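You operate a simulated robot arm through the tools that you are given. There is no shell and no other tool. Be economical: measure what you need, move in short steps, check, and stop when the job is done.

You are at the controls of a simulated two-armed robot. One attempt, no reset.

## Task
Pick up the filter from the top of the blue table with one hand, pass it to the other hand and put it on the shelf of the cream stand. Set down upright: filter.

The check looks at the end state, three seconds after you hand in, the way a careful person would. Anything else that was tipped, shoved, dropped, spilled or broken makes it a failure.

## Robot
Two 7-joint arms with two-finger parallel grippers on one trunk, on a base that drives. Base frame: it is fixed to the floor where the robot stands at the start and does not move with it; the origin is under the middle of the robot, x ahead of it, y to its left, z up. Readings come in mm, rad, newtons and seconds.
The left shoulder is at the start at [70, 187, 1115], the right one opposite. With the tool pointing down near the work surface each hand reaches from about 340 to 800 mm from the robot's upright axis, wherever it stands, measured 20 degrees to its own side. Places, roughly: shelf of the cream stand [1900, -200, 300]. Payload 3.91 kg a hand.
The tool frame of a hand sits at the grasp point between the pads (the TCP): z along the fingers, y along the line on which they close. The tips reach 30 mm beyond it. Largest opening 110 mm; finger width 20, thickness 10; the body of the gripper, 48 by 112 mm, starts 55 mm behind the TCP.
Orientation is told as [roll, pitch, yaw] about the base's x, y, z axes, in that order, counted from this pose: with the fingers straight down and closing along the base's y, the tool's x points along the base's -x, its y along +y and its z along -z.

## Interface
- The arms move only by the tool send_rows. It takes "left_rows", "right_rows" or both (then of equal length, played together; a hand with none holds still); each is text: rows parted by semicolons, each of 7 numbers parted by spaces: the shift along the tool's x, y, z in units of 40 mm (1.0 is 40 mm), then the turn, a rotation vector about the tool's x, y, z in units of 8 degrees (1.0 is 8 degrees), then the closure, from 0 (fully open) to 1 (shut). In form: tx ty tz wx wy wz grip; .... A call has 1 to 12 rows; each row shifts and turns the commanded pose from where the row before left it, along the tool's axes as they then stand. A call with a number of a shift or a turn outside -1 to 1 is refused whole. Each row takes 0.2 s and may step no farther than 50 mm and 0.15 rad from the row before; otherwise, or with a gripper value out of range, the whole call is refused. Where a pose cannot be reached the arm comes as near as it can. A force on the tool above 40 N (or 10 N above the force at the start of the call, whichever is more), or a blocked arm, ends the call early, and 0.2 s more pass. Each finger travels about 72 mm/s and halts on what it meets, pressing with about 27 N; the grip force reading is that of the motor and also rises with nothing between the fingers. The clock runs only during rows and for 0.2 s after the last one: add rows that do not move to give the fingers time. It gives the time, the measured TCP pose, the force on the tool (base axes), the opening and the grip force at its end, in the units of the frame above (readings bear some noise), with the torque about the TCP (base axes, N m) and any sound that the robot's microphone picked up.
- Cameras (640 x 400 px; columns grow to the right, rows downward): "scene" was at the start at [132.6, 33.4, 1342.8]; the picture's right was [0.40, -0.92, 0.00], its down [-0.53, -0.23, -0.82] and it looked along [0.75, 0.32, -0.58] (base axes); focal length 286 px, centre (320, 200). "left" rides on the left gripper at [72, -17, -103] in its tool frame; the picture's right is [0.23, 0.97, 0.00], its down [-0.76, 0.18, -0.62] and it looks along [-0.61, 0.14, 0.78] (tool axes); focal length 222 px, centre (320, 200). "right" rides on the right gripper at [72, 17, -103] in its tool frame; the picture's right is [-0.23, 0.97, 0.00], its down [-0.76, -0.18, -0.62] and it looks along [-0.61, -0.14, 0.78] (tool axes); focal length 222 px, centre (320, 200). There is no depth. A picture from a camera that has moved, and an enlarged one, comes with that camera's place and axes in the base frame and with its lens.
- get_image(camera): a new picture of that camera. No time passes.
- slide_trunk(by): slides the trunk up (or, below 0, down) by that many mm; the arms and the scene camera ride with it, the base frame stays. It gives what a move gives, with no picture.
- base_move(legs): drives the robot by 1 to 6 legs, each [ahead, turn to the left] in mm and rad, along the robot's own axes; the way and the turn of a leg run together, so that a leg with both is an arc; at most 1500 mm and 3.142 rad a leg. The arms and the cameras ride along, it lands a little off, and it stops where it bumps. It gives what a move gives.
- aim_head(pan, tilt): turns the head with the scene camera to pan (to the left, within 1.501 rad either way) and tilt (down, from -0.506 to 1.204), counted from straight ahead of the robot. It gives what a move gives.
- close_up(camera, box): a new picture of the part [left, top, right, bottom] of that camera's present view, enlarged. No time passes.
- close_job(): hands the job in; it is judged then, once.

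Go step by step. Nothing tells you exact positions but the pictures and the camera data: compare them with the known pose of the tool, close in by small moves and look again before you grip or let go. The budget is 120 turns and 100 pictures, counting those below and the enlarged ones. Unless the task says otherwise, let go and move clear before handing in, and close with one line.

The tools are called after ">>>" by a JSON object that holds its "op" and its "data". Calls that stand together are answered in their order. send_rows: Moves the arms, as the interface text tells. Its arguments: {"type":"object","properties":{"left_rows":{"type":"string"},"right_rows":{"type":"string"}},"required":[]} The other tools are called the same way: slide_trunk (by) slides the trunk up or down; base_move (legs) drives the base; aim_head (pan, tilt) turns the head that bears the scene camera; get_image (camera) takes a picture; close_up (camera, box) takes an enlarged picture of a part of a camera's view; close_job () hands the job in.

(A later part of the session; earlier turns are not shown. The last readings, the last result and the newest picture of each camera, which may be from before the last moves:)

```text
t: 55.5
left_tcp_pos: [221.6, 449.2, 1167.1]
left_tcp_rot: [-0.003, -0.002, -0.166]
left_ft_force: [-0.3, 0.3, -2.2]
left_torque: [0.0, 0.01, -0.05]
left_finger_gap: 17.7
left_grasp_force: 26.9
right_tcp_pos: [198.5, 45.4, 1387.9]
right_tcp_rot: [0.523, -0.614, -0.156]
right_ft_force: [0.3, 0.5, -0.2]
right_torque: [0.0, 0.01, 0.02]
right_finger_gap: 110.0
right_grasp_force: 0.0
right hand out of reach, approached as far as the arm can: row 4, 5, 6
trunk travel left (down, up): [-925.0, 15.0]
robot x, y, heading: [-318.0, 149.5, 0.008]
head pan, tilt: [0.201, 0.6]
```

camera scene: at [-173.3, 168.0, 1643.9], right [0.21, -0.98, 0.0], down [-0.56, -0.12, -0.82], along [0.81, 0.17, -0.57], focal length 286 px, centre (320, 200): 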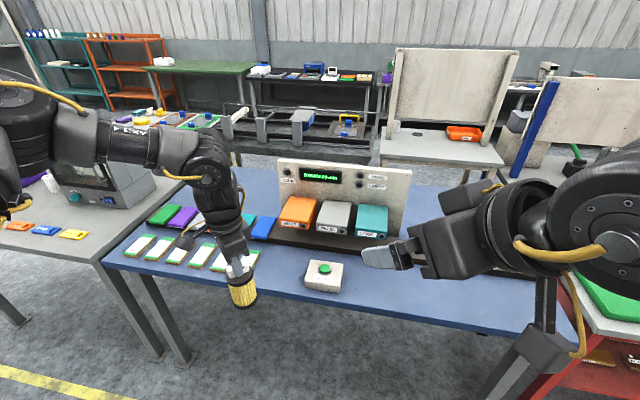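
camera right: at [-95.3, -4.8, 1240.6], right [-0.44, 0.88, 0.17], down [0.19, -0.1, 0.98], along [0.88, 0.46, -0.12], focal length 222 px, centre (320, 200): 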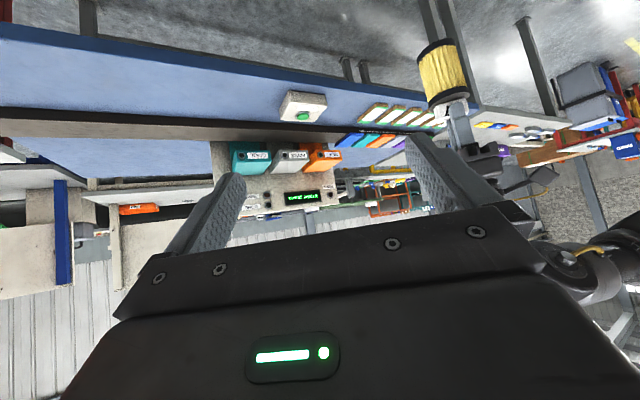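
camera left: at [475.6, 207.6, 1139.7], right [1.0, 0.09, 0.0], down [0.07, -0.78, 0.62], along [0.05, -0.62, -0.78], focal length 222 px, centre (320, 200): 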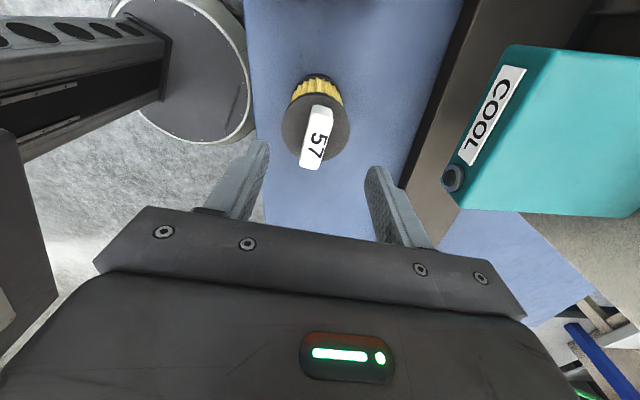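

The right hand is still high; I lower it straight down in base terms.

>>> {"op": "send_rows", "data": {"right_rows": "0.53 -0.38 0.65 0 0 0 0;0.53 -0.38 0.65 0 0 0 0;0.53 -0.38 0.65 0 0 0 0;0.53 -0.38 0.65 0 0 0 0;0.53 -0.38 0.65 0 0 0 0;0.53 -0.38 0.65 0 0 0 0;0 0 0 0 0 0 0"}}

>>> {"op": "get_image", "data": {"camera": "scene"}}

```text
t: 57.1
left_tcp_pos: [221.0, 446.8, 1167.8]
left_tcp_rot: [-0.002, -0.001, -0.164]
left_ft_force: [-0.2, -1.7, -1.5]
left_torque: [-0.01, 0.05, -0.04]
left_finger_gap: 17.9
left_grasp_force: 26.8
right_tcp_pos: [175.4, 85.7, 1200.0]
right_tcp_rot: [0.528, -0.614, -0.156]
right_ft_force: [0.5, 0.0, 0.2]
right_torque: [0.03, 0.01, -0.02]
right_finger_gap: 110.0
right_grasp_force: 0.0
right hand out of reach, approached as far as the arm can: row 2, 3, 4, 5, 6
trunk travel left (down, up): [-925.0, 15.0]
robot x, y, heading: [-319.0, 151.6, 0.009]
head pan, tilt: [0.201, 0.6]
```

```text
71 pictures are left
camera scene: at [-176.3, 164.2, 1644.2], right [0.21, -0.98, 0.0], down [-0.55, -0.11, -0.82], along [0.81, 0.17, -0.57], focal length 286 px, centre (320, 200)
```

scene: 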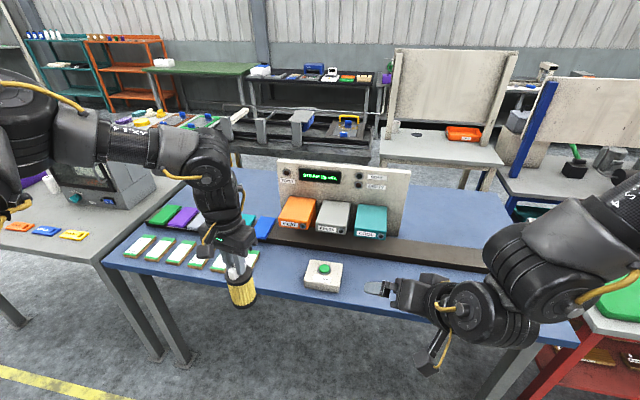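

Lowered to z 1200. Now roll the right tool so that its closing line is level again.

>>> {"op": "send_rows", "data": {"right_rows": "0 0 0 0 0 -0.9 0;0 0 0 0 0 -0.9 0;0 0 0 0 0 -0.9 0;0 0 0 0 0 -0.9 0;0 0 0 0 0 -0.8 0;0 0 0 0 0 0 0"}}

>>> {"op": "send_rows", "data": {"left_rows": "0 -0.9 0 0 0 0 1;0 -0.9 0 0 0 0 1;0 -0.9 0 0 0 0 1;0 0 0 0 0 0 1"}}

```text
t: 58.5
left_tcp_pos: [223.3, 444.3, 1167.4]
left_tcp_rot: [0.001, 0.0, -0.165]
left_ft_force: [0.7, -0.3, -2.7]
left_torque: [0.04, 0.03, 0.02]
left_finger_gap: 17.5
left_grasp_force: 27.4
right_tcp_pos: [129.7, 133.2, 1219.3]
right_tcp_rot: [0.204, -0.74, 0.366]
right_ft_force: [0.5, -0.6, 0.5]
right_torque: [0.03, -0.04, 0.02]
right_finger_gap: 110.0
right_grasp_force: 0.1
right hand out of reach, approached as far as the arm can: row 1, 2, 3, 4, 5
trunk travel left (down, up): [-925.0, 15.0]
robot x, y, heading: [-317.8, 149.4, 0.008]
head pan, tilt: [0.201, 0.6]
```

```text
t: 59.5
left_tcp_pos: [167.6, 398.1, 1194.3]
left_tcp_rot: [-0.008, -0.004, -0.165]
left_ft_force: [-0.5, 0.3, -1.9]
left_torque: [-0.02, -0.01, 0.0]
left_finger_gap: 17.5
left_grasp_force: 27.1
left hand out of reach, approached as far as the arm can: row 1, 2, 3
right_tcp_pos: [127.2, 140.1, 1220.1]
right_tcp_rot: [0.198, -0.741, 0.37]
right_ft_force: [0.1, 0.6, 0.2]
right_torque: [-0.02, 0.01, -0.04]
right_finger_gap: 109.9
right_grasp_force: 0.1
trunk travel left (down, up): [-925.0, 15.0]
robot x, y, heading: [-313.6, 151.4, 0.01]
head pan, tilt: [0.201, 0.6]
```

Both arms' elbows have drifted into awkward postures. I take them back toward their starting poses, where both were free, before retrying the handover.

>>> {"op": "send_rows", "data": {"left_rows": "0.07 0.66 -0.86 0 0 -0.2 1;0.07 0.66 -0.86 0 0 -0.2 1;0.07 0.66 -0.86 0 0 -0.2 1;0.07 0.66 -0.86 0 0 -0.2 1;0.07 0.66 -0.86 0 0 -0.2 1;0.07 0.66 -0.86 0 0 -0.18 1;0.07 0.66 -0.86 0 0 0 1;0 0 0 0 0 0 1", "right_rows": "0 0 0 0.19 0.89 0 0;0 0 0 0.19 0.89 0 0;0 0 0 0.19 0.89 0 0;0 0 0 0.19 0.89 0 0;0 0 0 0.19 0.89 0 0;0 0 0 0.19 0.89 0 0;0 0 0 0 0 0 0;0 0 0 0 0 0 0"}}

```text
t: 61.3
left_tcp_pos: [161.0, 586.0, 1434.7]
left_tcp_rot: [-0.005, -0.002, 0.003]
left_ft_force: [-0.5, 0.6, -1.7]
left_torque: [0.0, -0.01, -0.03]
left_finger_gap: 17.7
left_grasp_force: 27.0
right_tcp_pos: [108.9, 164.0, 1224.2]
right_tcp_rot: [0.027, -0.127, 0.445]
right_ft_force: [0.3, 0.4, -0.5]
right_torque: [-0.02, -0.03, -0.01]
right_finger_gap: 110.1
right_grasp_force: 0.1
right hand out of reach, approached as far as the arm can: row 1, 2
trunk travel left (down, up): [-925.0, 15.0]
robot x, y, heading: [-318.0, 150.3, 0.009]
head pan, tilt: [0.201, 0.6]
```

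Left is back to its start-like pose. Now the right: unyaw, level and shift right.

>>> {"op": "send_rows", "data": {"right_rows": "0 0 0 0 0.9 0 0;0 -0.5 0 0 0 0.8 0;0 -0.5 0 0 0 0.8 0;0 -0.5 0 0 0 0.8 0;0 -0.5 0 0 0 0.8 0;0 -0.9 0 0 0 0 0;0 -0.9 0 0 0 0 0;-0.5 -0.9 0 0 0 0 0;-0.5 0 0 0 0 0 0;0 0 0 0 0 0 0", "left_rows": "0 -0.9 0.2 0 0 0 1;0 -0.9 0.2 0 0 0 1;0 -0.9 0.2 0 0 0 1;0 -0.9 0.2 0 0 0 1;0 -0.9 0.2 0 0 0 1;0 -0.9 0.2 0 0 0 1;0 -0.9 0.2 0 0 0 1;0 -0.9 0.2 0 0 0 1;0 0 0 0 0 0 1;0 0 0 0 0 0 1"}}

>>> {"op": "get_image", "data": {"camera": "scene"}}

```text
t: 63.5
left_tcp_pos: [141.2, 387.2, 1371.6]
left_tcp_rot: [-0.008, -0.001, 0.002]
left_ft_force: [0.9, -0.8, -2.3]
left_torque: [0.0, 0.03, -0.01]
left_finger_gap: 17.5
left_grasp_force: 26.9
left hand out of reach, approached as far as the arm can: row 5, 6, 7, 8
right_tcp_pos: [160.0, -6.4, 1218.5]
right_tcp_rot: [0.022, 0.012, -0.001]
right_ft_force: [0.5, -0.1, 0.2]
right_torque: [0.0, 0.02, 0.0]
right_finger_gap: 110.0
right_grasp_force: 0.1
right hand out of reach, approached as far as the arm can: row 8, 9
trunk travel left (down, up): [-925.0, 15.0]
robot x, y, heading: [-314.4, 151.9, 0.004]
head pan, tilt: [0.201, 0.6]
```

```text
70 pictures are left
camera scene: at [-176.8, 167.7, 1644.2], right [0.21, -0.98, 0.0], down [-0.55, -0.12, -0.82], along [0.81, 0.17, -0.57], focal length 286 px, centre (320, 200)
```

scene: 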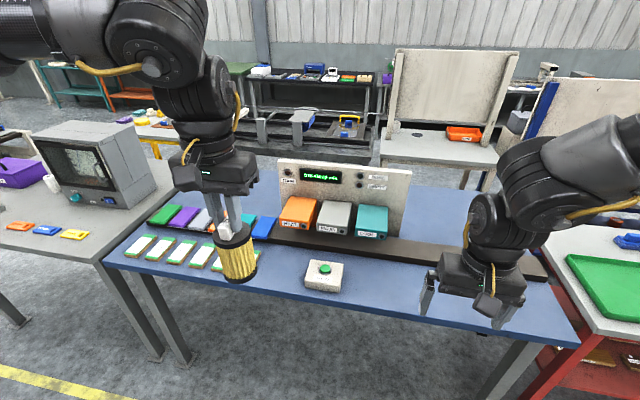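

I probe the left arm's freedom: lower first, then inward.

>>> {"op": "send_rows", "data": {"left_rows": "0 0 0.9 0 0 0 1;0 0 0.9 0 0 0 1;0 0 0.9 0 0 0 1;0 0 0.9 0 0 0 1;0 0 0.9 0 0 0 1;0 0 0.9 0 0 0 1;0 0 0 0 0 0 1", "right_rows": "-0.8 0 0.5 0 0 0 0;-0.8 0 0.5 0 0 0 0;-0.8 0 0.5 0 0 0 0;0 0 0 0 0 0 0;0 0 0 0 0 0 0;0 0 0 0 0 0 0;0 0 0 0 0 0 0"}}

>>> {"op": "send_rows", "data": {"left_rows": "0 -0.9 0 0 0 0 1;0 -0.9 0 0 0 0 1;0 -0.9 0 0 0 0 1;0 -0.9 0 0 0 0 1;0 0 0 0 0 0 1"}}

```text
t: 65.1
left_tcp_pos: [143.7, 388.9, 1251.7]
left_tcp_rot: [-0.005, -0.001, -0.002]
left_ft_force: [-0.4, 0.9, -2.9]
left_torque: [0.01, 0.01, 0.04]
left_finger_gap: 17.6
left_grasp_force: 26.7
left hand out of reach, approached as far as the arm can: row 4, 5, 6
right_tcp_pos: [207.6, 46.0, 1163.2]
right_tcp_rot: [0.024, 0.009, -0.002]
right_ft_force: [-0.3, 0.4, -0.5]
right_torque: [0.0, 0.02, -0.03]
right_finger_gap: 110.0
right_grasp_force: 0.2
right hand out of reach, approached as far as the arm can: row 1, 2, 3
trunk travel left (down, up): [-925.0, 15.0]
robot x, y, heading: [-315.8, 145.7, 0.007]
head pan, tilt: [0.201, 0.6]
```

```text
t: 66.3
left_tcp_pos: [152.1, 373.8, 1264.3]
left_tcp_rot: [-0.006, 0.0, 0.0]
left_ft_force: [-0.7, -0.4, -2.5]
left_torque: [-0.05, -0.01, -0.02]
left_finger_gap: 17.6
left_grasp_force: 26.9
left hand out of reach, approached as far as the arm can: row 1, 2, 3, 4
right_tcp_pos: [207.3, 44.8, 1163.7]
right_tcp_rot: [0.022, 0.01, -0.003]
right_ft_force: [1.2, 0.3, 0.4]
right_torque: [-0.01, 0.01, 0.01]
right_finger_gap: 109.8
right_grasp_force: 0.1
trunk travel left (down, up): [-925.0, 15.0]
robot x, y, heading: [-313.5, 150.5, 0.008]
head pan, tilt: [0.201, 0.6]
```

The left arm is limited inward and the right arm outward, so I'll let the right hand come across to the filter from the right. First yaw it to point left.

>>> {"op": "send_rows", "data": {"right_rows": "0.7 0.7 0 0 0 0 0;0.7 0.7 0 0 0 0 0;0 0 0 0 0 -0.97 0;0 0 0 0 0 -0.97 0;0 0 0 0 0 -0.97 0;0 0 0 0 0 -0.97 0;0 0 0 0 0 -0.97 0;0 0 0 0 0 -0.97 0;0 0 0 0 0 -0.97 0;0 0 0 0 0 -0.97 0;0 0 0 0 0 -0.97 0;0 0 0 0 0 0 0"}}

>>> {"op": "send_rows", "data": {"right_rows": "0 0 0 0 -0.95 0 0;0 0 0 0 -0.95 0 0;0 0 0 0 -0.95 0 0;0 0 0 0 -0.95 0 0;0 0 0 0 -0.95 0 0;0 0 0 0 -0.85 0 0;0 0 0 0 0 0 0"}}

```text
t: 68.9
left_tcp_pos: [151.9, 374.6, 1263.3]
left_tcp_rot: [-0.007, -0.001, -0.001]
left_ft_force: [0.4, -0.6, -2.1]
left_torque: [-0.01, 0.01, 0.04]
left_finger_gap: 17.7
left_grasp_force: 26.8
right_tcp_pos: [88.3, 157.3, 1186.4]
right_tcp_rot: [0.079, -0.005, 0.479]
right_ft_force: [0.6, -0.3, 0.1]
right_torque: [-0.01, -0.01, 0.01]
right_finger_gap: 110.2
right_grasp_force: 0.1
right hand out of reach, approached as far as the arm can: row 4, 5, 6, 7, 8, 9, 10, 11
trunk travel left (down, up): [-925.0, 15.0]
robot x, y, heading: [-318.8, 154.2, 0.01]
head pan, tilt: [0.201, 0.6]
```

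```text
t: 70.5
left_tcp_pos: [152.5, 373.9, 1263.8]
left_tcp_rot: [-0.006, 0.0, 0.002]
left_ft_force: [0.1, -0.2, -1.8]
left_torque: [0.0, -0.02, -0.01]
left_finger_gap: 17.7
left_grasp_force: 26.6
right_tcp_pos: [82.4, 162.0, 1184.2]
right_tcp_rot: [0.047, -0.79, 0.487]
right_ft_force: [-0.1, -0.1, 0.1]
right_torque: [0.02, 0.05, 0.01]
right_finger_gap: 110.0
right_grasp_force: 0.1
trunk travel left (down, up): [-925.0, 15.0]
robot x, y, heading: [-314.3, 151.0, 0.009]
head pan, tilt: [0.201, 0.6]
```

Tilt works. Now I try swinging the slanted tool further left about the vertical.

>>> {"op": "send_rows", "data": {"right_rows": "0 0 0 -0.7 0 -0.7 0;0 0 0 -0.7 0 -0.7 0;0 0 0 -0.7 0 -0.7 0;0 0 0 -0.7 0 -0.7 0;0 0 0 0 0 0 0"}}

>>> {"op": "get_image", "data": {"camera": "scene"}}

>>> {"op": "get_image", "data": {"camera": "right"}}

```text
t: 71.7
left_tcp_pos: [154.5, 370.2, 1263.7]
left_tcp_rot: [-0.003, 0.001, -0.001]
left_ft_force: [0.4, -0.1, -2.7]
left_torque: [0.03, 0.01, 0.02]
left_finger_gap: 17.6
left_grasp_force: 26.8
right_tcp_pos: [80.8, 160.3, 1182.6]
right_tcp_rot: [0.036, -0.79, 0.716]
right_ft_force: [-0.1, -0.6, -0.1]
right_torque: [0.03, 0.01, 0.07]
right_finger_gap: 109.8
right_grasp_force: 0.2
right hand out of reach, approached as far as the arm can: row 2, 3, 4
trunk travel left (down, up): [-925.0, 15.0]
robot x, y, heading: [-317.4, 149.7, 0.004]
head pan, tilt: [0.201, 0.6]
```

```text
69 pictures are left
camera scene: at [-174.3, 164.2, 1644.0], right [0.21, -0.98, 0.0], down [-0.55, -0.11, -0.82], along [0.81, 0.17, -0.57], focal length 286 px, centre (320, 200)
```

scene: 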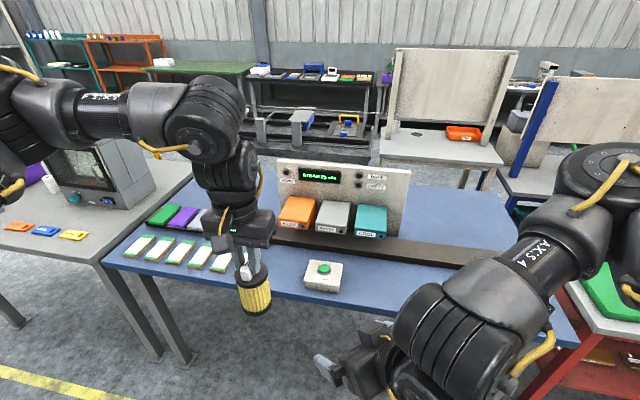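

```text
68 pictures are left
camera right: at [-20.7, 88.4, 1202.0], right [-0.54, 0.82, 0.19], down [0.21, -0.09, 0.97], along [0.82, 0.56, -0.12], focal length 222 px, centre (320, 200)
```

right: 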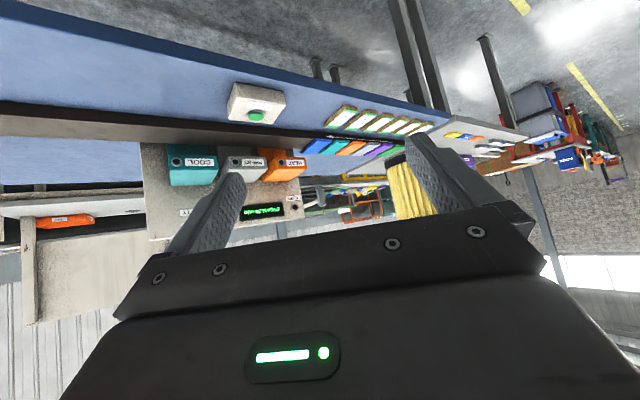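

Right hand faces 41° left, slanted 45°, level with the filter body. I shift it left and forward to a standoff in front of the filter.

>>> {"op": "send_rows", "data": {"right_rows": "-0.386 0.56 0.386 0 0 0 0;-0.386 0.56 0.386 0 0 0 0;-0.386 0.56 0.386 0 0 0 0;-0.386 0.56 0.386 0 0 0 0;-0.386 0.56 0.386 0 0 0 0;0 0 0 0 0 0 0"}}

>>> {"op": "get_image", "data": {"camera": "scene"}}

>>> {"op": "get_image", "data": {"camera": "right"}}

```text
t: 73.1
left_tcp_pos: [150.3, 376.0, 1264.6]
left_tcp_rot: [-0.007, -0.005, 0.001]
left_ft_force: [-0.5, -0.2, -1.5]
left_torque: [0.0, -0.02, -0.04]
left_finger_gap: 17.7
left_grasp_force: 27.0
right_tcp_pos: [79.6, 318.1, 1196.4]
right_tcp_rot: [0.028, -0.794, 0.706]
right_ft_force: [-0.2, 0.9, 0.1]
right_torque: [-0.01, -0.02, 0.01]
right_finger_gap: 110.2
right_grasp_force: 0.1
right hand out of reach, approached as far as the arm can: row 2, 5
trunk travel left (down, up): [-925.0, 15.0]
robot x, y, heading: [-316.6, 149.3, 0.011]
head pan, tilt: [0.201, 0.6]
```

```text
67 pictures are left
camera scene: at [-179.5, 171.1, 1644.4], right [0.21, -0.98, 0.0], down [-0.55, -0.12, -0.83], along [0.81, 0.17, -0.56], focal length 286 px, centre (320, 200)
```

scene: 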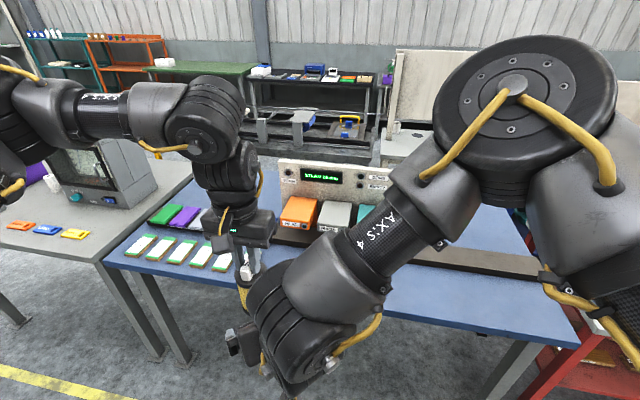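

```text
66 pictures are left
camera right: at [-22.8, 248.3, 1216.7], right [-0.53, 0.83, 0.18], down [0.2, -0.09, 0.98], along [0.83, 0.55, -0.12], focal length 222 px, centre (320, 200)
```

right: 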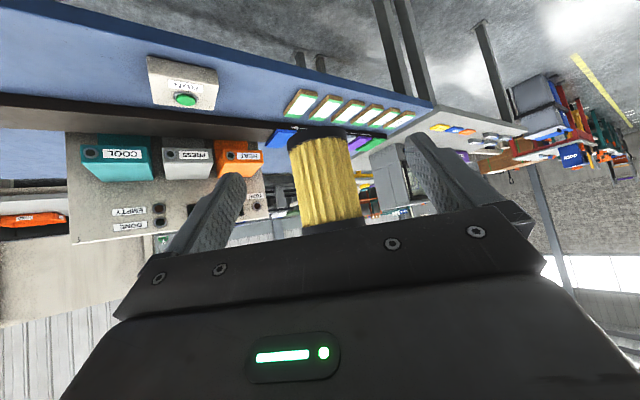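

The filter sits centred between the right fingers. I advance most of the way slowly, keeping the palm clear of the cap, then check.

>>> {"op": "send_rows", "data": {"right_rows": "-0.3 0 0.38 0 0 0 0;-0.3 0 0.38 0 0 0 0;-0.3 0 0.38 0 0 0 0;0 0 0 0 0 0 0"}}

>>> {"op": "get_image", "data": {"camera": "right"}}

>>> {"op": "get_image", "data": {"camera": "left"}}

```text
t: 74.1
left_tcp_pos: [152.3, 373.2, 1263.6]
left_tcp_rot: [-0.006, -0.003, 0.001]
left_ft_force: [-1.0, 0.6, -2.5]
left_torque: [0.01, 0.01, 0.02]
left_finger_gap: 17.5
left_grasp_force: 27.2
right_tcp_pos: [79.9, 316.4, 1201.5]
right_tcp_rot: [0.037, -0.79, 0.713]
right_ft_force: [0.6, 0.1, 0.0]
right_torque: [0.0, -0.02, 0.01]
right_finger_gap: 109.9
right_grasp_force: 0.1
right hand out of reach, approached as far as the arm can: row 1, 2, 3
trunk travel left (down, up): [-925.0, 15.0]
robot x, y, heading: [-314.7, 151.6, 0.004]
head pan, tilt: [0.201, 0.6]
```

```text
65 pictures are left
camera right: at [-22.2, 244.3, 1222.3], right [-0.53, 0.83, 0.19], down [0.2, -0.09, 0.98], along [0.82, 0.56, -0.12], focal length 222 px, centre (320, 200)
```

right: 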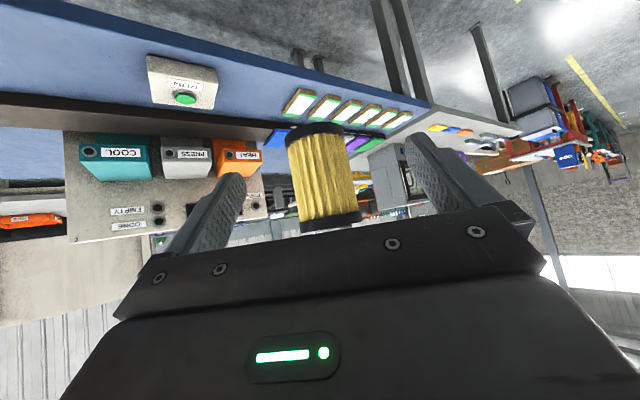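

```text
64 pictures are left
camera left: at [79.6, 357.3, 1368.0], right [-0.23, 0.97, 0.0], down [0.76, 0.18, 0.62], along [0.61, 0.14, -0.78], focal length 222 px, centre (320, 200)
```

left: 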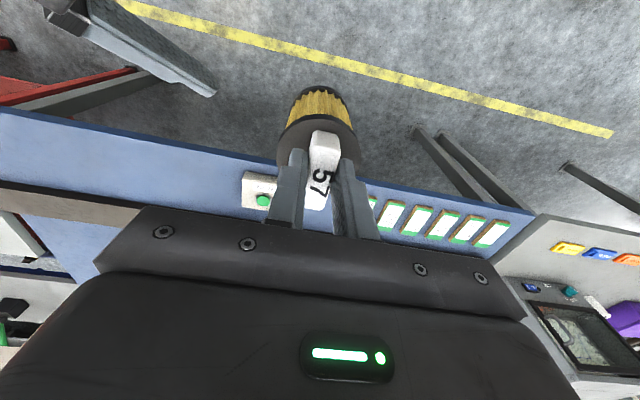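

The right hand is at its limit there, so I let the left hand bring the filter back into the right gripper, in small steps.

>>> {"op": "send_rows", "data": {"left_rows": "0.36 -0.3 -0.05 0 0 0 1;0.36 -0.3 -0.05 0 0 0 1;0 0 0 0 0 0 1"}}

>>> {"op": "get_image", "data": {"camera": "right"}}

```text
t: 74.9
left_tcp_pos: [150.5, 373.9, 1266.2]
left_tcp_rot: [-0.006, 0.001, -0.001]
left_ft_force: [-0.2, -0.3, -3.3]
left_torque: [-0.03, 0.02, -0.04]
left_finger_gap: 17.6
left_grasp_force: 26.6
left hand out of reach, approached as far as the arm can: row 1, 2
right_tcp_pos: [80.0, 315.7, 1201.1]
right_tcp_rot: [0.034, -0.791, 0.714]
right_ft_force: [-0.1, 0.6, 0.1]
right_torque: [0.0, -0.02, -0.03]
right_finger_gap: 109.9
right_grasp_force: 0.1
trunk travel left (down, up): [-925.0, 15.0]
robot x, y, heading: [-316.9, 151.3, 0.006]
head pan, tilt: [0.201, 0.6]
```

```text
63 pictures are left
camera right: at [-22.6, 245.0, 1222.4], right [-0.53, 0.83, 0.18], down [0.2, -0.09, 0.98], along [0.82, 0.56, -0.12], focal length 222 px, centre (320, 200)
```

right: 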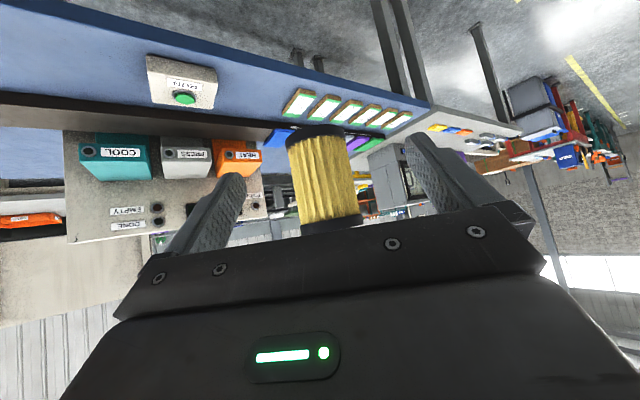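

Both arms are in poor elbow postures. I take the left hand back up and out, then forward with a straighter arm, to see whether that frees it.

>>> {"op": "send_rows", "data": {"left_rows": "0 0.6 -0.75 0 0 0 1;0 0.6 -0.75 0 0 0 1;0 0.6 -0.75 0 0 0 1;0 0.6 -0.75 0 0 0 1;-0.9 0 0 0 0 0 1;-0.9 0 0 0 0 0 1;-0.9 0 0 0 0 0 1;-0.9 0 0 0 0 0 1;-0.9 0 0 0 0 0 1;-0.9 0 0 0 0 0 1;0 0 0 0 0 0 1"}}

>>> {"op": "send_rows", "data": {"left_rows": "0 0 0.9 0 0 0 1;0 0 0.9 0 0 0 1;0 0 0.9 0 0 0 1;0 0 0.9 0 0 0 1;0 0 0.9 0 0 0 1;0 0 0.9 0 0 0 1;0 0 0 0 0 0 1"}}

>>> {"op": "send_rows", "data": {"left_rows": "0 -0.9 0 0 0 0 1;0 -0.9 0 0 0 0 1;0 -0.9 0 0 0 0 1;0 -0.9 0 0 0 0 1;0 0 0 0 0 0 1"}}

```text
t: 77.3
left_tcp_pos: [261.8, 516.0, 1329.5]
left_tcp_rot: [-0.005, -0.006, 0.002]
left_ft_force: [0.0, -0.4, -1.6]
left_torque: [-0.02, -0.03, 0.0]
left_finger_gap: 17.6
left_grasp_force: 27.1
left hand out of reach, approached as far as the arm can: row 6, 7, 8, 9, 10
right_tcp_pos: [79.8, 315.4, 1201.2]
right_tcp_rot: [0.032, -0.792, 0.714]
right_ft_force: [-0.4, -0.3, 0.2]
right_torque: [0.0, 0.04, -0.04]
right_finger_gap: 110.1
right_grasp_force: 0.1
trunk travel left (down, up): [-925.0, 15.0]
robot x, y, heading: [-315.4, 147.5, 0.006]
head pan, tilt: [0.201, 0.6]
```

```text
t: 78.9
left_tcp_pos: [248.6, 524.7, 1126.0]
left_tcp_rot: [-0.005, -0.003, 0.002]
left_ft_force: [-0.2, -0.5, -2.8]
left_torque: [0.0, 0.0, 0.0]
left_finger_gap: 17.6
left_grasp_force: 27.1
left hand out of reach, approached as far as the arm can: row 5, 6
right_tcp_pos: [79.4, 317.2, 1201.4]
right_tcp_rot: [0.033, -0.791, 0.712]
right_ft_force: [0.7, 0.3, 0.0]
right_torque: [-0.04, 0.02, 0.0]
right_finger_gap: 110.2
right_grasp_force: 0.1
trunk travel left (down, up): [-925.0, 15.0]
robot x, y, heading: [-318.7, 151.2, 0.008]
head pan, tilt: [0.201, 0.6]
```

```text
t: 80.1
left_tcp_pos: [198.5, 431.5, 1165.1]
left_tcp_rot: [-0.005, -0.003, 0.001]
left_ft_force: [-0.7, 0.6, -1.8]
left_torque: [-0.02, 0.0, -0.04]
left_finger_gap: 17.6
left_grasp_force: 26.6
left hand out of reach, approached as far as the arm can: row 1, 2, 3, 4
right_tcp_pos: [79.0, 315.6, 1200.8]
right_tcp_rot: [0.033, -0.789, 0.714]
right_ft_force: [0.7, 0.4, -0.5]
right_torque: [-0.02, -0.02, 0.02]
right_finger_gap: 109.7
right_grasp_force: 0.0
trunk travel left (down, up): [-925.0, 15.0]
robot x, y, heading: [-314.2, 147.4, 0.01]
head pan, tilt: [0.201, 0.6]
```

The left arm suits a slanted grip pointing inward, the right suits a top grip reaching inward. So I'll swap roles: set the filter back on the table, lift it with the right hand by the tag, and pass it to the left. First I retract both hands.

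>>> {"op": "send_rows", "data": {"left_rows": "0.4 0 -0.4 0 0 0 1;0.4 0 -0.4 0 0 0 1;0.4 0 -0.4 0 0 0 1;0.4 0 -0.4 0 0 0 1;0.4 0 -0.4 0 0 0 1;0 0 0 0 0 0 1;0 0 0 0 0 0 1", "right_rows": "0.386 -0.56 -0.386 0 0 0 0;0.386 -0.56 -0.386 0 0 0 0;0.386 -0.56 -0.386 0 0 0 0;0.386 -0.56 -0.386 0 0 0 0;0.386 -0.56 -0.386 0 0 0 0;0 0 0 0.7 0 0.7 0;0 0 0 0.7 0 0.7 0"}}

>>> {"op": "send_rows", "data": {"right_rows": "0 0 0 0 0.95 0 0;0 0 0 0 0.95 0 0;0 0 0 0 0.95 0 0;0 0 0 0 0.95 0 0;0 0 0 0 0.95 0 0;0 0 0 0 0.85 0 0;0 0 0 0 0 0.9 0;0 0 0 0 0 0.9 0;0 0 0 0 0 0.9 0;0 0 0 0 0 0.4 0;0 0 0 0 0 0 0"}}

```text
t: 81.7
left_tcp_pos: [117.4, 435.4, 1242.0]
left_tcp_rot: [-0.008, -0.002, 0.002]
left_ft_force: [-0.6, -0.2, -2.2]
left_torque: [-0.04, 0.01, 0.01]
left_finger_gap: 17.5
left_grasp_force: 27.3
right_tcp_pos: [74.0, 163.2, 1198.7]
right_tcp_rot: [0.026, -0.783, 0.447]
right_ft_force: [0.0, 0.0, -1.2]
right_torque: [-0.02, 0.0, -0.03]
right_finger_gap: 110.4
right_grasp_force: 0.1
trunk travel left (down, up): [-925.0, 15.0]
robot x, y, heading: [-313.2, 150.0, 0.006]
head pan, tilt: [0.201, 0.6]
```

```text
t: 84.1
left_tcp_pos: [120.2, 429.9, 1243.6]
left_tcp_rot: [-0.002, -0.002, 0.0]
left_ft_force: [0.0, 0.2, -1.5]
left_torque: [-0.01, 0.0, 0.0]
left_finger_gap: 17.5
left_grasp_force: 27.0
right_tcp_pos: [75.5, 157.4, 1197.0]
right_tcp_rot: [0.024, 0.01, 0.031]
right_ft_force: [0.3, 0.5, -0.1]
right_torque: [0.0, 0.02, 0.0]
right_finger_gap: 110.0
right_grasp_force: 0.1
trunk travel left (down, up): [-925.0, 15.0]
robot x, y, heading: [-316.4, 148.1, 0.007]
head pan, tilt: [0.201, 0.6]
```

Right is tool-down again. I test its inward reach before committing to the swap.

>>> {"op": "send_rows", "data": {"right_rows": "-0.6 0.7 0 0 0 0 0;-0.6 0.7 0 0 0 0 0;-0.6 0.7 0 0 0 0 0;0 0 0 0 0 0 0"}}

>>> {"op": "get_image", "data": {"camera": "scene"}}

```text
t: 85.1
left_tcp_pos: [120.1, 430.6, 1244.5]
left_tcp_rot: [-0.003, -0.001, 0.003]
left_ft_force: [-0.1, -0.3, -1.9]
left_torque: [-0.01, 0.0, -0.01]
left_finger_gap: 17.6
left_grasp_force: 27.3
right_tcp_pos: [145.0, 245.0, 1197.9]
right_tcp_rot: [0.021, 0.01, 0.033]
right_ft_force: [-0.8, -0.8, 0.1]
right_torque: [0.02, 0.0, -0.01]
right_finger_gap: 109.8
right_grasp_force: 0.0
trunk travel left (down, up): [-925.0, 15.0]
robot x, y, heading: [-313.1, 148.4, 0.005]
head pan, tilt: [0.201, 0.6]
```

```text
62 pictures are left
camera scene: at [-177.3, 168.4, 1644.2], right [0.21, -0.98, 0.0], down [-0.55, -0.12, -0.82], along [0.81, 0.17, -0.57], focal length 286 px, centre (320, 200)
```

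scene: 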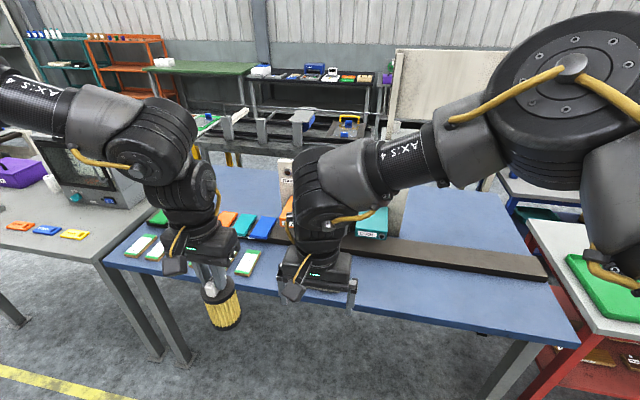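

Right reaches inward freely. I withdraw it, yaw the left hand slightly the other way, and drive to set the filter back on its old spot.

>>> {"op": "send_rows", "data": {"left_rows": "0 0 0 0 0 -0.7 1;0 0 0 0 0 -0.7 1;0 0 0 0 0 -0.7 1;0 0 0 0 0 0 1", "right_rows": "0.5 -0.9 -0.2 0 0 0 0;0.5 -0.9 -0.2 0 0 0 0;0.4 -0.9 -0.2 0 0 0 0;0 0 -0.4 0 0 0 0"}}

>>> {"op": "base_move", "data": {"legs": [[0, -0.696], [467, 0], [0, 0.69]]}}

>>> {"op": "aim_head", "data": {"pan": 0.4, "tilt": 0.85}}

>>> {"op": "get_image", "data": {"camera": "scene"}}

```text
t: 86.1
left_tcp_pos: [120.4, 431.7, 1243.1]
left_tcp_rot: [-0.014, 0.0, 0.028]
left_ft_force: [-0.3, 0.5, -1.6]
left_torque: [0.03, 0.0, 0.0]
left_finger_gap: 17.7
left_grasp_force: 26.8
left hand out of reach, approached as far as the arm can: row 1, 2, 3
right_tcp_pos: [91.6, 133.8, 1238.0]
right_tcp_rot: [0.025, 0.008, 0.033]
right_ft_force: [-0.6, -0.2, -0.5]
right_torque: [0.02, -0.02, -0.01]
right_finger_gap: 109.9
right_grasp_force: 0.0
trunk travel left (down, up): [-925.0, 15.0]
robot x, y, heading: [-319.5, 150.0, 0.009]
head pan, tilt: [0.201, 0.6]
```

```text
t: 92.5
left_tcp_pos: [484.4, 140.2, 1243.6]
left_tcp_rot: [-0.013, 0.002, 0.031]
left_ft_force: [-0.1, -0.8, -1.8]
left_torque: [0.0, -0.01, 0.01]
left_finger_gap: 17.7
left_grasp_force: 27.0
right_tcp_pos: [456.9, -156.3, 1238.1]
right_tcp_rot: [0.022, 0.007, 0.037]
right_ft_force: [0.6, -0.8, 0.0]
right_torque: [0.02, 0.01, 0.02]
right_finger_gap: 110.0
right_grasp_force: 0.1
trunk travel left (down, up): [-925.0, 15.0]
robot x, y, heading: [47.8, -139.1, 0.009]
head pan, tilt: [0.201, 0.6]
```

```text
t: 93.3
left_tcp_pos: [483.4, 141.5, 1242.8]
left_tcp_rot: [-0.015, 0.002, 0.03]
left_ft_force: [-1.1, -0.4, -2.8]
left_torque: [0.01, -0.02, 0.02]
left_finger_gap: 17.8
left_grasp_force: 27.3
right_tcp_pos: [456.9, -155.4, 1237.1]
right_tcp_rot: [0.021, 0.009, 0.036]
right_ft_force: [0.4, 0.5, 0.8]
right_torque: [0.0, 0.0, 0.01]
right_finger_gap: 109.9
right_grasp_force: 0.1
trunk travel left (down, up): [-925.0, 15.0]
robot x, y, heading: [46.2, -143.6, 0.011]
head pan, tilt: [0.4, 0.85]
```

```text
61 pictures are left
camera scene: at [171.6, -109.1, 1623.4], right [0.4, -0.92, 0.0], down [-0.69, -0.3, -0.66], along [0.61, 0.26, -0.75], focal length 286 px, centre (320, 200)
```

scene: 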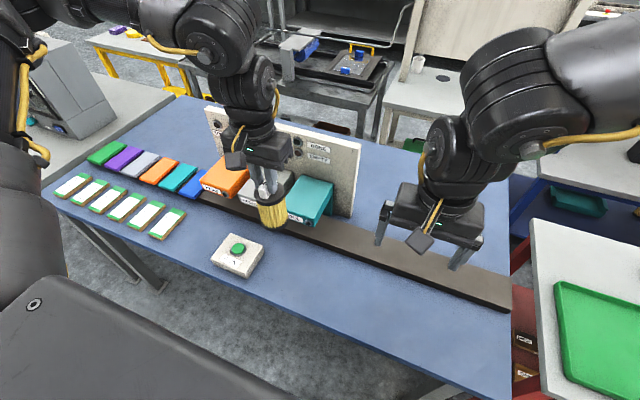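

The space below is clear (RUN box about 135 mm to the left). I lower the trunk, then ease the filter down to its former height.

>>> {"op": "slide_trunk", "data": {"by": -235}}

>>> {"op": "send_rows", "data": {"left_rows": "0 0 0.2 0 0 0 1;0 0 0.15 0 0 0 1;0 0 0 0 0 0 1"}}

>>> {"op": "close_up", "data": {"camera": "scene", "box": [180, 140, 380, 265]}}

```text
t: 95.8
left_tcp_pos: [484.4, 142.8, 1006.0]
left_tcp_rot: [-0.015, 0.002, 0.03]
left_ft_force: [0.2, 0.5, -2.5]
left_torque: [0.05, -0.01, -0.01]
left_finger_gap: 17.7
left_grasp_force: 27.3
right_tcp_pos: [456.1, -155.2, 1002.3]
right_tcp_rot: [0.022, 0.009, 0.036]
right_ft_force: [0.0, 0.3, -0.5]
right_torque: [-0.05, 0.02, 0.02]
right_finger_gap: 109.9
right_grasp_force: 0.1
trunk travel left (down, up): [-690.0, 250.0]
robot x, y, heading: [47.4, -141.1, 0.009]
head pan, tilt: [0.4, 0.85]
```

```text
t: 96.6
left_tcp_pos: [483.7, 142.2, 994.3]
left_tcp_rot: [-0.014, 0.0, 0.032]
left_ft_force: [-1.3, -0.2, -2.3]
left_torque: [0.0, 0.03, -0.02]
left_finger_gap: 17.6
left_grasp_force: 26.9
right_tcp_pos: [457.1, -156.2, 1002.4]
right_tcp_rot: [0.021, 0.009, 0.037]
right_ft_force: [-0.4, 0.3, -0.2]
right_torque: [0.0, 0.01, 0.03]
right_finger_gap: 110.0
right_grasp_force: 0.0
trunk travel left (down, up): [-690.0, 250.0]
robot x, y, heading: [52.4, -139.4, 0.011]
head pan, tilt: [0.4, 0.85]
```

```text
3.20 times, centred on (280, 202) of scene
camera zoom: at [171.5, -109.7, 1388.3], right [0.4, -0.92, 0.0], down [-0.69, -0.3, -0.66], along [0.61, 0.26, -0.75], focal length 914 px, centre (448, 192)
```

zoom: 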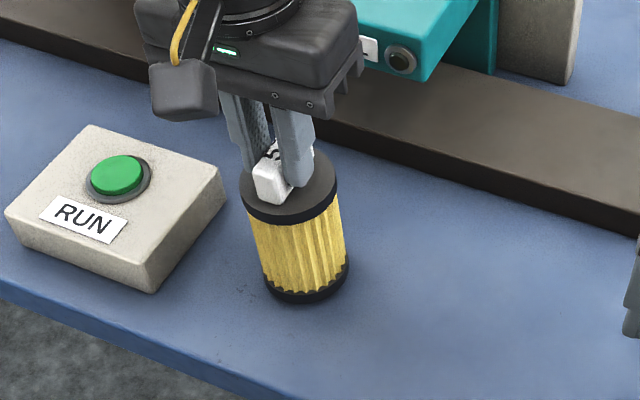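

Upright and just above the table; the last millimetres down now.

>>> {"op": "send_rows", "data": {"left_rows": "0 0 0.1 0 0 0 1;0 0 0.08 0 0 0 1;0 0 0.04 0 0 0 1;0 0 0 0 0 0 1"}}

```text
t: 97.6
left_tcp_pos: [484.3, 142.0, 984.9]
left_tcp_rot: [-0.014, -0.001, 0.031]
left_ft_force: [0.4, 0.1, 5.2]
left_torque: [0.14, -0.03, 0.02]
left_finger_gap: 17.6
left_grasp_force: 27.1
right_tcp_pos: [456.8, -155.0, 1001.9]
right_tcp_rot: [0.022, 0.009, 0.035]
right_ft_force: [-0.1, 0.6, -0.2]
right_torque: [-0.02, 0.03, 0.0]
right_finger_gap: 109.9
right_grasp_force: 0.0
trunk travel left (down, up): [-690.0, 250.0]
robot x, y, heading: [48.6, -137.6, 0.012]
head pan, tilt: [0.4, 0.85]
```

It's standing (5 N upward). Release and raise the left hand, then move it aside.

>>> {"op": "send_rows", "data": {"left_rows": "0 0 0 0 0 0 0.8;0 0 0 0 0 0 0.6;0 0 0 0 0 0 0.5;0 0 0 0 0 0 0.5;0 0 -0.5 0 0 0 0.5;0 0 -0.9 0 0 0 0.5;0 0 -0.9 0 0 0 0.3;0 0.9 -0.6 0 0 0 0;0 0.9 0 0 0 0 0;0 0.9 0 0 0 0 0;0 0 0 0 0 0 0"}}

>>> {"op": "get_image", "data": {"camera": "scene"}}

```text
t: 100.0
left_tcp_pos: [479.8, 250.8, 1101.3]
left_tcp_rot: [-0.014, 0.001, 0.031]
left_ft_force: [-0.2, 0.0, 0.5]
left_torque: [0.02, 0.05, 0.0]
left_finger_gap: 110.2
left_grasp_force: 0.1
right_tcp_pos: [456.2, -155.7, 1002.3]
right_tcp_rot: [0.023, 0.009, 0.035]
right_ft_force: [-0.3, -0.4, 0.2]
right_torque: [0.01, -0.03, 0.01]
right_finger_gap: 110.1
right_grasp_force: 0.0
trunk travel left (down, up): [-690.0, 250.0]
robot x, y, heading: [46.7, -140.4, 0.013]
head pan, tilt: [0.4, 0.85]
```

```text
59 pictures are left
camera scene: at [171.5, -110.1, 1388.4], right [0.4, -0.92, 0.0], down [-0.69, -0.3, -0.66], along [0.61, 0.26, -0.75], focal length 286 px, centre (320, 200)
```

scene: 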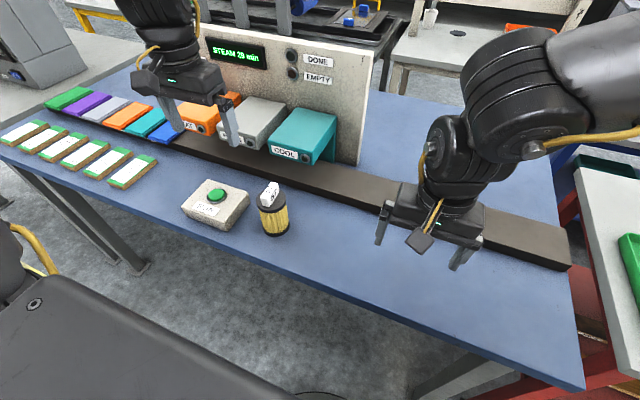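

The filter stands safely. Before picking with the right, I test the left hand's slanted inward-pointing pose in free air.

>>> {"op": "send_rows", "data": {"left_rows": "0 0.9 -0.3 0 0 0.93 0;0 0.9 -0.3 0 0 0.93 0;0 0 0 0 0 0.93 0;0 0 0 0 0 0.93 0;0 0 0 0 0 0.93 0;0 0 0 0 0 0.93 0;0 0 0 0 -0.93 0 0;0 0 0 0 -0.93 0 0;0 0 0 0 -0.93 0 0;0 0 0 0 -0.93 0 0;0 0 0 0 -0.93 0 0;0 0 0 0 -0.93 0 0"}}

```text
t: 102.6
left_tcp_pos: [482.8, 325.6, 1120.6]
left_tcp_rot: [-0.018, -0.791, -0.736]
left_ft_force: [0.0, -0.3, 0.0]
left_torque: [-0.02, -0.03, 0.0]
left_finger_gap: 109.9
left_grasp_force: 0.1
right_tcp_pos: [455.1, -154.0, 1002.5]
right_tcp_rot: [0.019, 0.009, 0.037]
right_ft_force: [0.5, 0.2, 0.4]
right_torque: [-0.02, -0.01, 0.03]
right_finger_gap: 110.1
right_grasp_force: 0.0
trunk travel left (down, up): [-690.0, 250.0]
robot x, y, heading: [46.8, -141.1, 0.006]
head pan, tilt: [0.4, 0.85]
```

The left takes that pose easily. I test it pushing forward-inward, as the handover needs.

>>> {"op": "send_rows", "data": {"left_rows": "-0.4 -0.6 0.4 0 0 0 0;-0.4 -0.6 0.4 0 0 0 0;-0.4 -0.6 0.4 0 0 0 0;-0.4 -0.6 0.4 0 0 0 0;0 0 0 0 0 0 0"}}

```text
t: 103.8
left_tcp_pos: [484.1, 191.0, 1123.3]
left_tcp_rot: [-0.016, -0.789, -0.735]
left_ft_force: [-0.9, -0.1, 0.7]
left_torque: [0.0, 0.02, -0.03]
left_finger_gap: 110.1
left_grasp_force: 0.0
right_tcp_pos: [456.1, -154.5, 1001.8]
right_tcp_rot: [0.022, 0.009, 0.036]
right_ft_force: [0.7, 0.2, -0.6]
right_torque: [0.0, -0.01, -0.03]
right_finger_gap: 110.0
right_grasp_force: 0.0
trunk travel left (down, up): [-690.0, 250.0]
robot x, y, heading: [47.8, -141.5, 0.008]
head pan, tilt: [0.4, 0.85]
```

Left works well there. I retract it outward and test that the right hand can yaw the other way, as the pick will need after a base turn.

>>> {"op": "send_rows", "data": {"left_rows": "0.4 0.6 -0.4 0 0 0 0;0.4 0.6 -0.4 0 0 0 0;0.4 0.6 -0.4 0 0 0 0;0.4 0.6 -0.4 0 0 0 0;0.4 0.6 -0.4 0 0 0 0;0.4 0.6 -0.4 0 0 0 0;0 0 0 0 0 0 0", "right_rows": "0 0.6 -0.9 0 0 0.8 0;0 0.6 -0.9 0 0 0.8 0;0 0.6 -0.5 0 0 0.8 0;0 0.6 0 0 0 0.8 0;0 0 0 0 0 0 0;0 0 0 0 0 0 0;0 0 0 0 0 0 0"}}

```text
t: 105.4
left_tcp_pos: [483.7, 388.7, 1120.9]
left_tcp_rot: [-0.016, -0.79, -0.737]
left_ft_force: [-0.3, 0.1, 0.6]
left_torque: [0.01, 0.01, 0.0]
left_finger_gap: 110.0
left_grasp_force: 0.0
right_tcp_pos: [470.9, -64.7, 1096.1]
right_tcp_rot: [0.016, 0.016, -0.412]
right_ft_force: [0.4, 0.3, 0.1]
right_torque: [0.01, 0.01, -0.03]
right_finger_gap: 110.1
right_grasp_force: 0.0
trunk travel left (down, up): [-690.0, 250.0]
robot x, y, heading: [47.4, -142.4, 0.008]
head pan, tilt: [0.4, 0.85]
```

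Good. Now turn the base left 0.45 rad and look at the tag from the right wrist camera.

>>> {"op": "base_move", "data": {"legs": [[0, 0.45]]}}

>>> {"op": "get_image", "data": {"camera": "right"}}

```text
t: 107.1
left_tcp_pos: [210.5, 523.3, 1119.4]
left_tcp_rot: [-0.015, -0.789, -0.288]
left_ft_force: [0.2, -0.4, -0.2]
left_torque: [0.01, -0.02, 0.02]
left_finger_gap: 109.8
left_grasp_force: 0.1
right_tcp_pos: [395.6, 111.3, 1095.7]
right_tcp_rot: [0.015, 0.018, 0.038]
right_ft_force: [0.1, -0.3, 0.1]
right_torque: [0.01, 0.03, 0.01]
right_finger_gap: 109.9
right_grasp_force: 0.1
trunk travel left (down, up): [-690.0, 250.0]
robot x, y, heading: [47.3, -140.4, 0.459]
head pan, tilt: [0.4, 0.85]
```

```text
58 pictures are left
camera right: at [325.2, 124.2, 1199.9], right [0.19, 0.98, 0.01], down [0.78, -0.16, 0.61], along [0.6, -0.11, -0.79], focal length 222 px, centre (320, 200)
```

right: 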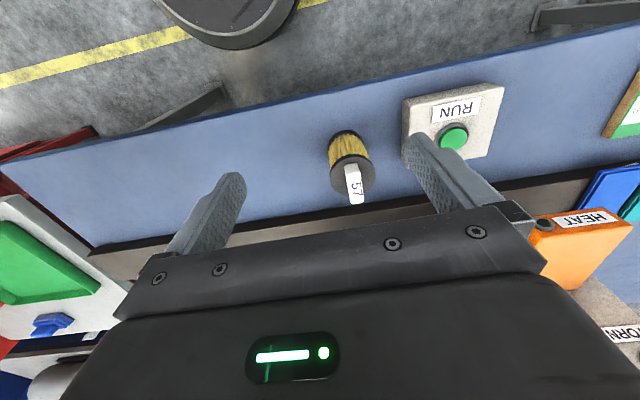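

I bring the right hand over the filter, level it and partially close the fingers.

>>> {"op": "send_rows", "data": {"right_rows": "-0.75 0.23 0 0.1 0.13 0 0.2;-0.75 0.23 0 0 0 0 0.4;-0.73 0.23 0.4 0 0 0 0.4;0 0 0.5 0 0 0 0.4;0 0 0 0 0 0 0.4"}}

>>> {"op": "get_image", "data": {"camera": "right"}}

>>> {"op": "close_up", "data": {"camera": "right", "box": [220, 90, 420, 215]}}

```text
t: 108.3
left_tcp_pos: [209.4, 523.9, 1121.7]
left_tcp_rot: [-0.013, -0.788, -0.287]
left_ft_force: [-0.2, 0.2, -0.2]
left_torque: [-0.01, 0.0, 0.02]
left_finger_gap: 110.0
left_grasp_force: 0.1
right_tcp_pos: [481.4, 143.3, 1056.8]
right_tcp_rot: [0.001, 0.034, 0.038]
right_ft_force: [-0.5, -1.0, -0.2]
right_torque: [0.0, 0.02, -0.02]
right_finger_gap: 66.0
right_grasp_force: 0.1
trunk travel left (down, up): [-690.0, 250.0]
robot x, y, heading: [44.7, -139.6, 0.461]
head pan, tilt: [0.4, 0.85]
```

```text
57 pictures are left
camera right: at [413.0, 157.4, 1161.5], right [0.19, 0.98, -0.01], down [0.79, -0.15, 0.6], along [0.58, -0.12, -0.8], focal length 222 px, centre (320, 200)
```

right: 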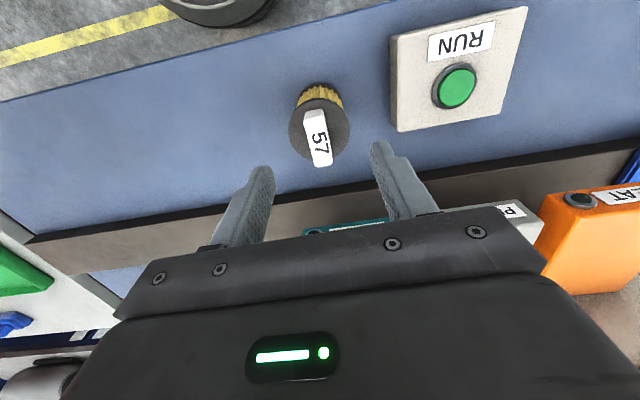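

```text
3.20 times, centred on (320, 152) of right
camera zoom: at [413.0, 157.4, 1161.5], right [0.19, 0.98, -0.01], down [0.79, -0.15, 0.6], along [0.58, -0.12, -0.8], focal length 711 px, centre (320, 352)
```

zoom: 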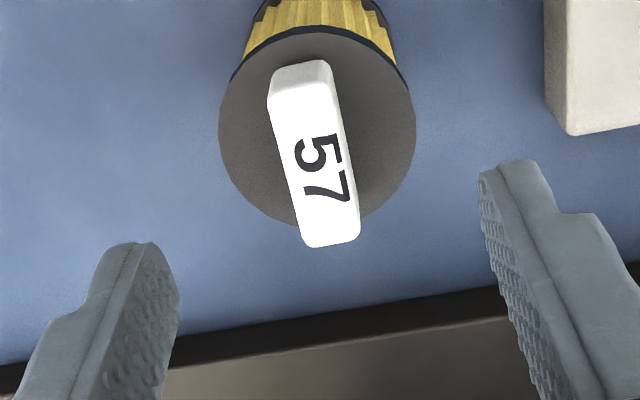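

Tag centre at about [486, 141], axis along x. I correct the tiny tilt/yaw and descend to gripping height.

>>> {"op": "send_rows", "data": {"right_rows": "-0.11 -0.05 0.3 0 -0.24 0.3 0.4;0 0 0.6 0 0 0 0.4;0 0 0.6 0 0 0 0.4;0 0 0 0 0 0 0.4"}}

>>> {"op": "close_up", "data": {"camera": "right", "box": [220, 110, 420, 235]}}

```text
t: 109.3
left_tcp_pos: [208.8, 524.5, 1121.1]
left_tcp_rot: [-0.014, -0.789, -0.288]
left_ft_force: [-0.7, -0.2, -0.4]
left_torque: [0.0, 0.0, 0.01]
left_finger_gap: 109.8
left_grasp_force: 0.1
right_tcp_pos: [486.5, 141.1, 995.7]
right_tcp_rot: [0.002, 0.0, -0.002]
right_ft_force: [0.4, -0.5, 0.2]
right_torque: [-0.01, 0.05, 0.01]
right_finger_gap: 66.1
right_grasp_force: 0.1
trunk travel left (down, up): [-690.0, 250.0]
robot x, y, heading: [46.6, -137.6, 0.462]
head pan, tilt: [0.4, 0.85]
```

```text
3.20 times, centred on (320, 172) of right
camera zoom: at [414.5, 157.9, 1099.1], right [0.23, 0.97, 0.0], down [0.76, -0.18, 0.62], along [0.61, -0.14, -0.78], focal length 711 px, centre (320, 288)
```

zoom: 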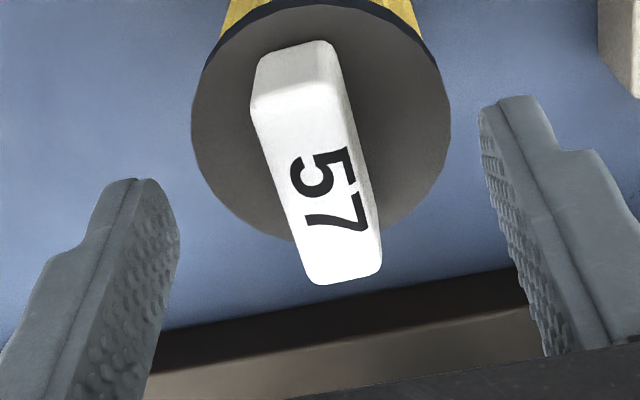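

Aligned. Final descent and close.

>>> {"op": "send_rows", "data": {"right_rows": "0 0 0.26 0 0 0 0.4;0 0 0 0 0 0 0.6;0 0 0 0 0 0 0.8;0 0 0 0 0 0 1;0 0 0 0 0 0 1;0 0 0 0 0 0 1;0 0 0 0 0 0 1"}}

>>> {"op": "send_rows", "data": {"right_rows": "0 0 -0.2 0 0 0 1;0 0 -0.4 0 0 0 1;0 0 -0.6 0 0 0 1;0 0 -0.8 0 0 0 1;0 0 -0.8 0 0 0 1;0 0 0 0 0 0 1"}}

>>> {"op": "get_image", "data": {"camera": "right"}}

```text
t: 110.9
left_tcp_pos: [210.5, 524.6, 1120.1]
left_tcp_rot: [-0.016, -0.789, -0.286]
left_ft_force: [-0.9, -0.7, 0.5]
left_torque: [0.0, 0.02, 0.01]
left_finger_gap: 110.0
left_grasp_force: 0.0
right_tcp_pos: [485.2, 141.0, 984.6]
right_tcp_rot: [0.001, 0.002, -0.004]
right_ft_force: [-0.5, -0.1, -0.2]
right_torque: [-0.05, 0.04, -0.02]
right_finger_gap: 17.5
right_grasp_force: 26.8
trunk travel left (down, up): [-690.0, 250.0]
robot x, y, heading: [47.6, -140.8, 0.455]
head pan, tilt: [0.4, 0.85]
```

```text
t: 112.3
left_tcp_pos: [212.4, 525.6, 1121.2]
left_tcp_rot: [-0.016, -0.79, -0.285]
left_ft_force: [-0.1, -0.1, 0.5]
left_torque: [0.02, 0.0, -0.01]
left_finger_gap: 109.9
left_grasp_force: 0.0
right_tcp_pos: [488.1, 141.3, 1098.1]
right_tcp_rot: [0.0, 0.002, -0.004]
right_ft_force: [0.4, 0.0, -2.1]
right_torque: [0.02, 0.07, 0.0]
right_finger_gap: 17.6
right_grasp_force: 26.6
trunk travel left (down, up): [-690.0, 250.0]
robot x, y, heading: [49.2, -138.8, 0.463]
head pan, tilt: [0.4, 0.85]
```

```text
54 pictures are left
camera right: at [417.2, 157.9, 1201.9], right [0.23, 0.97, 0.0], down [0.76, -0.18, 0.62], along [0.6, -0.14, -0.78], focal length 222 px, centre (320, 200)
```

right: 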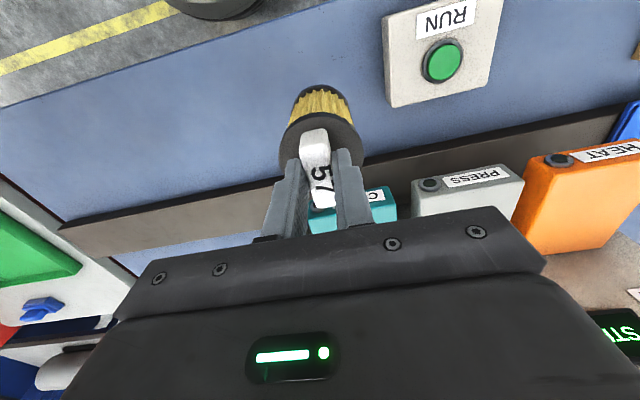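

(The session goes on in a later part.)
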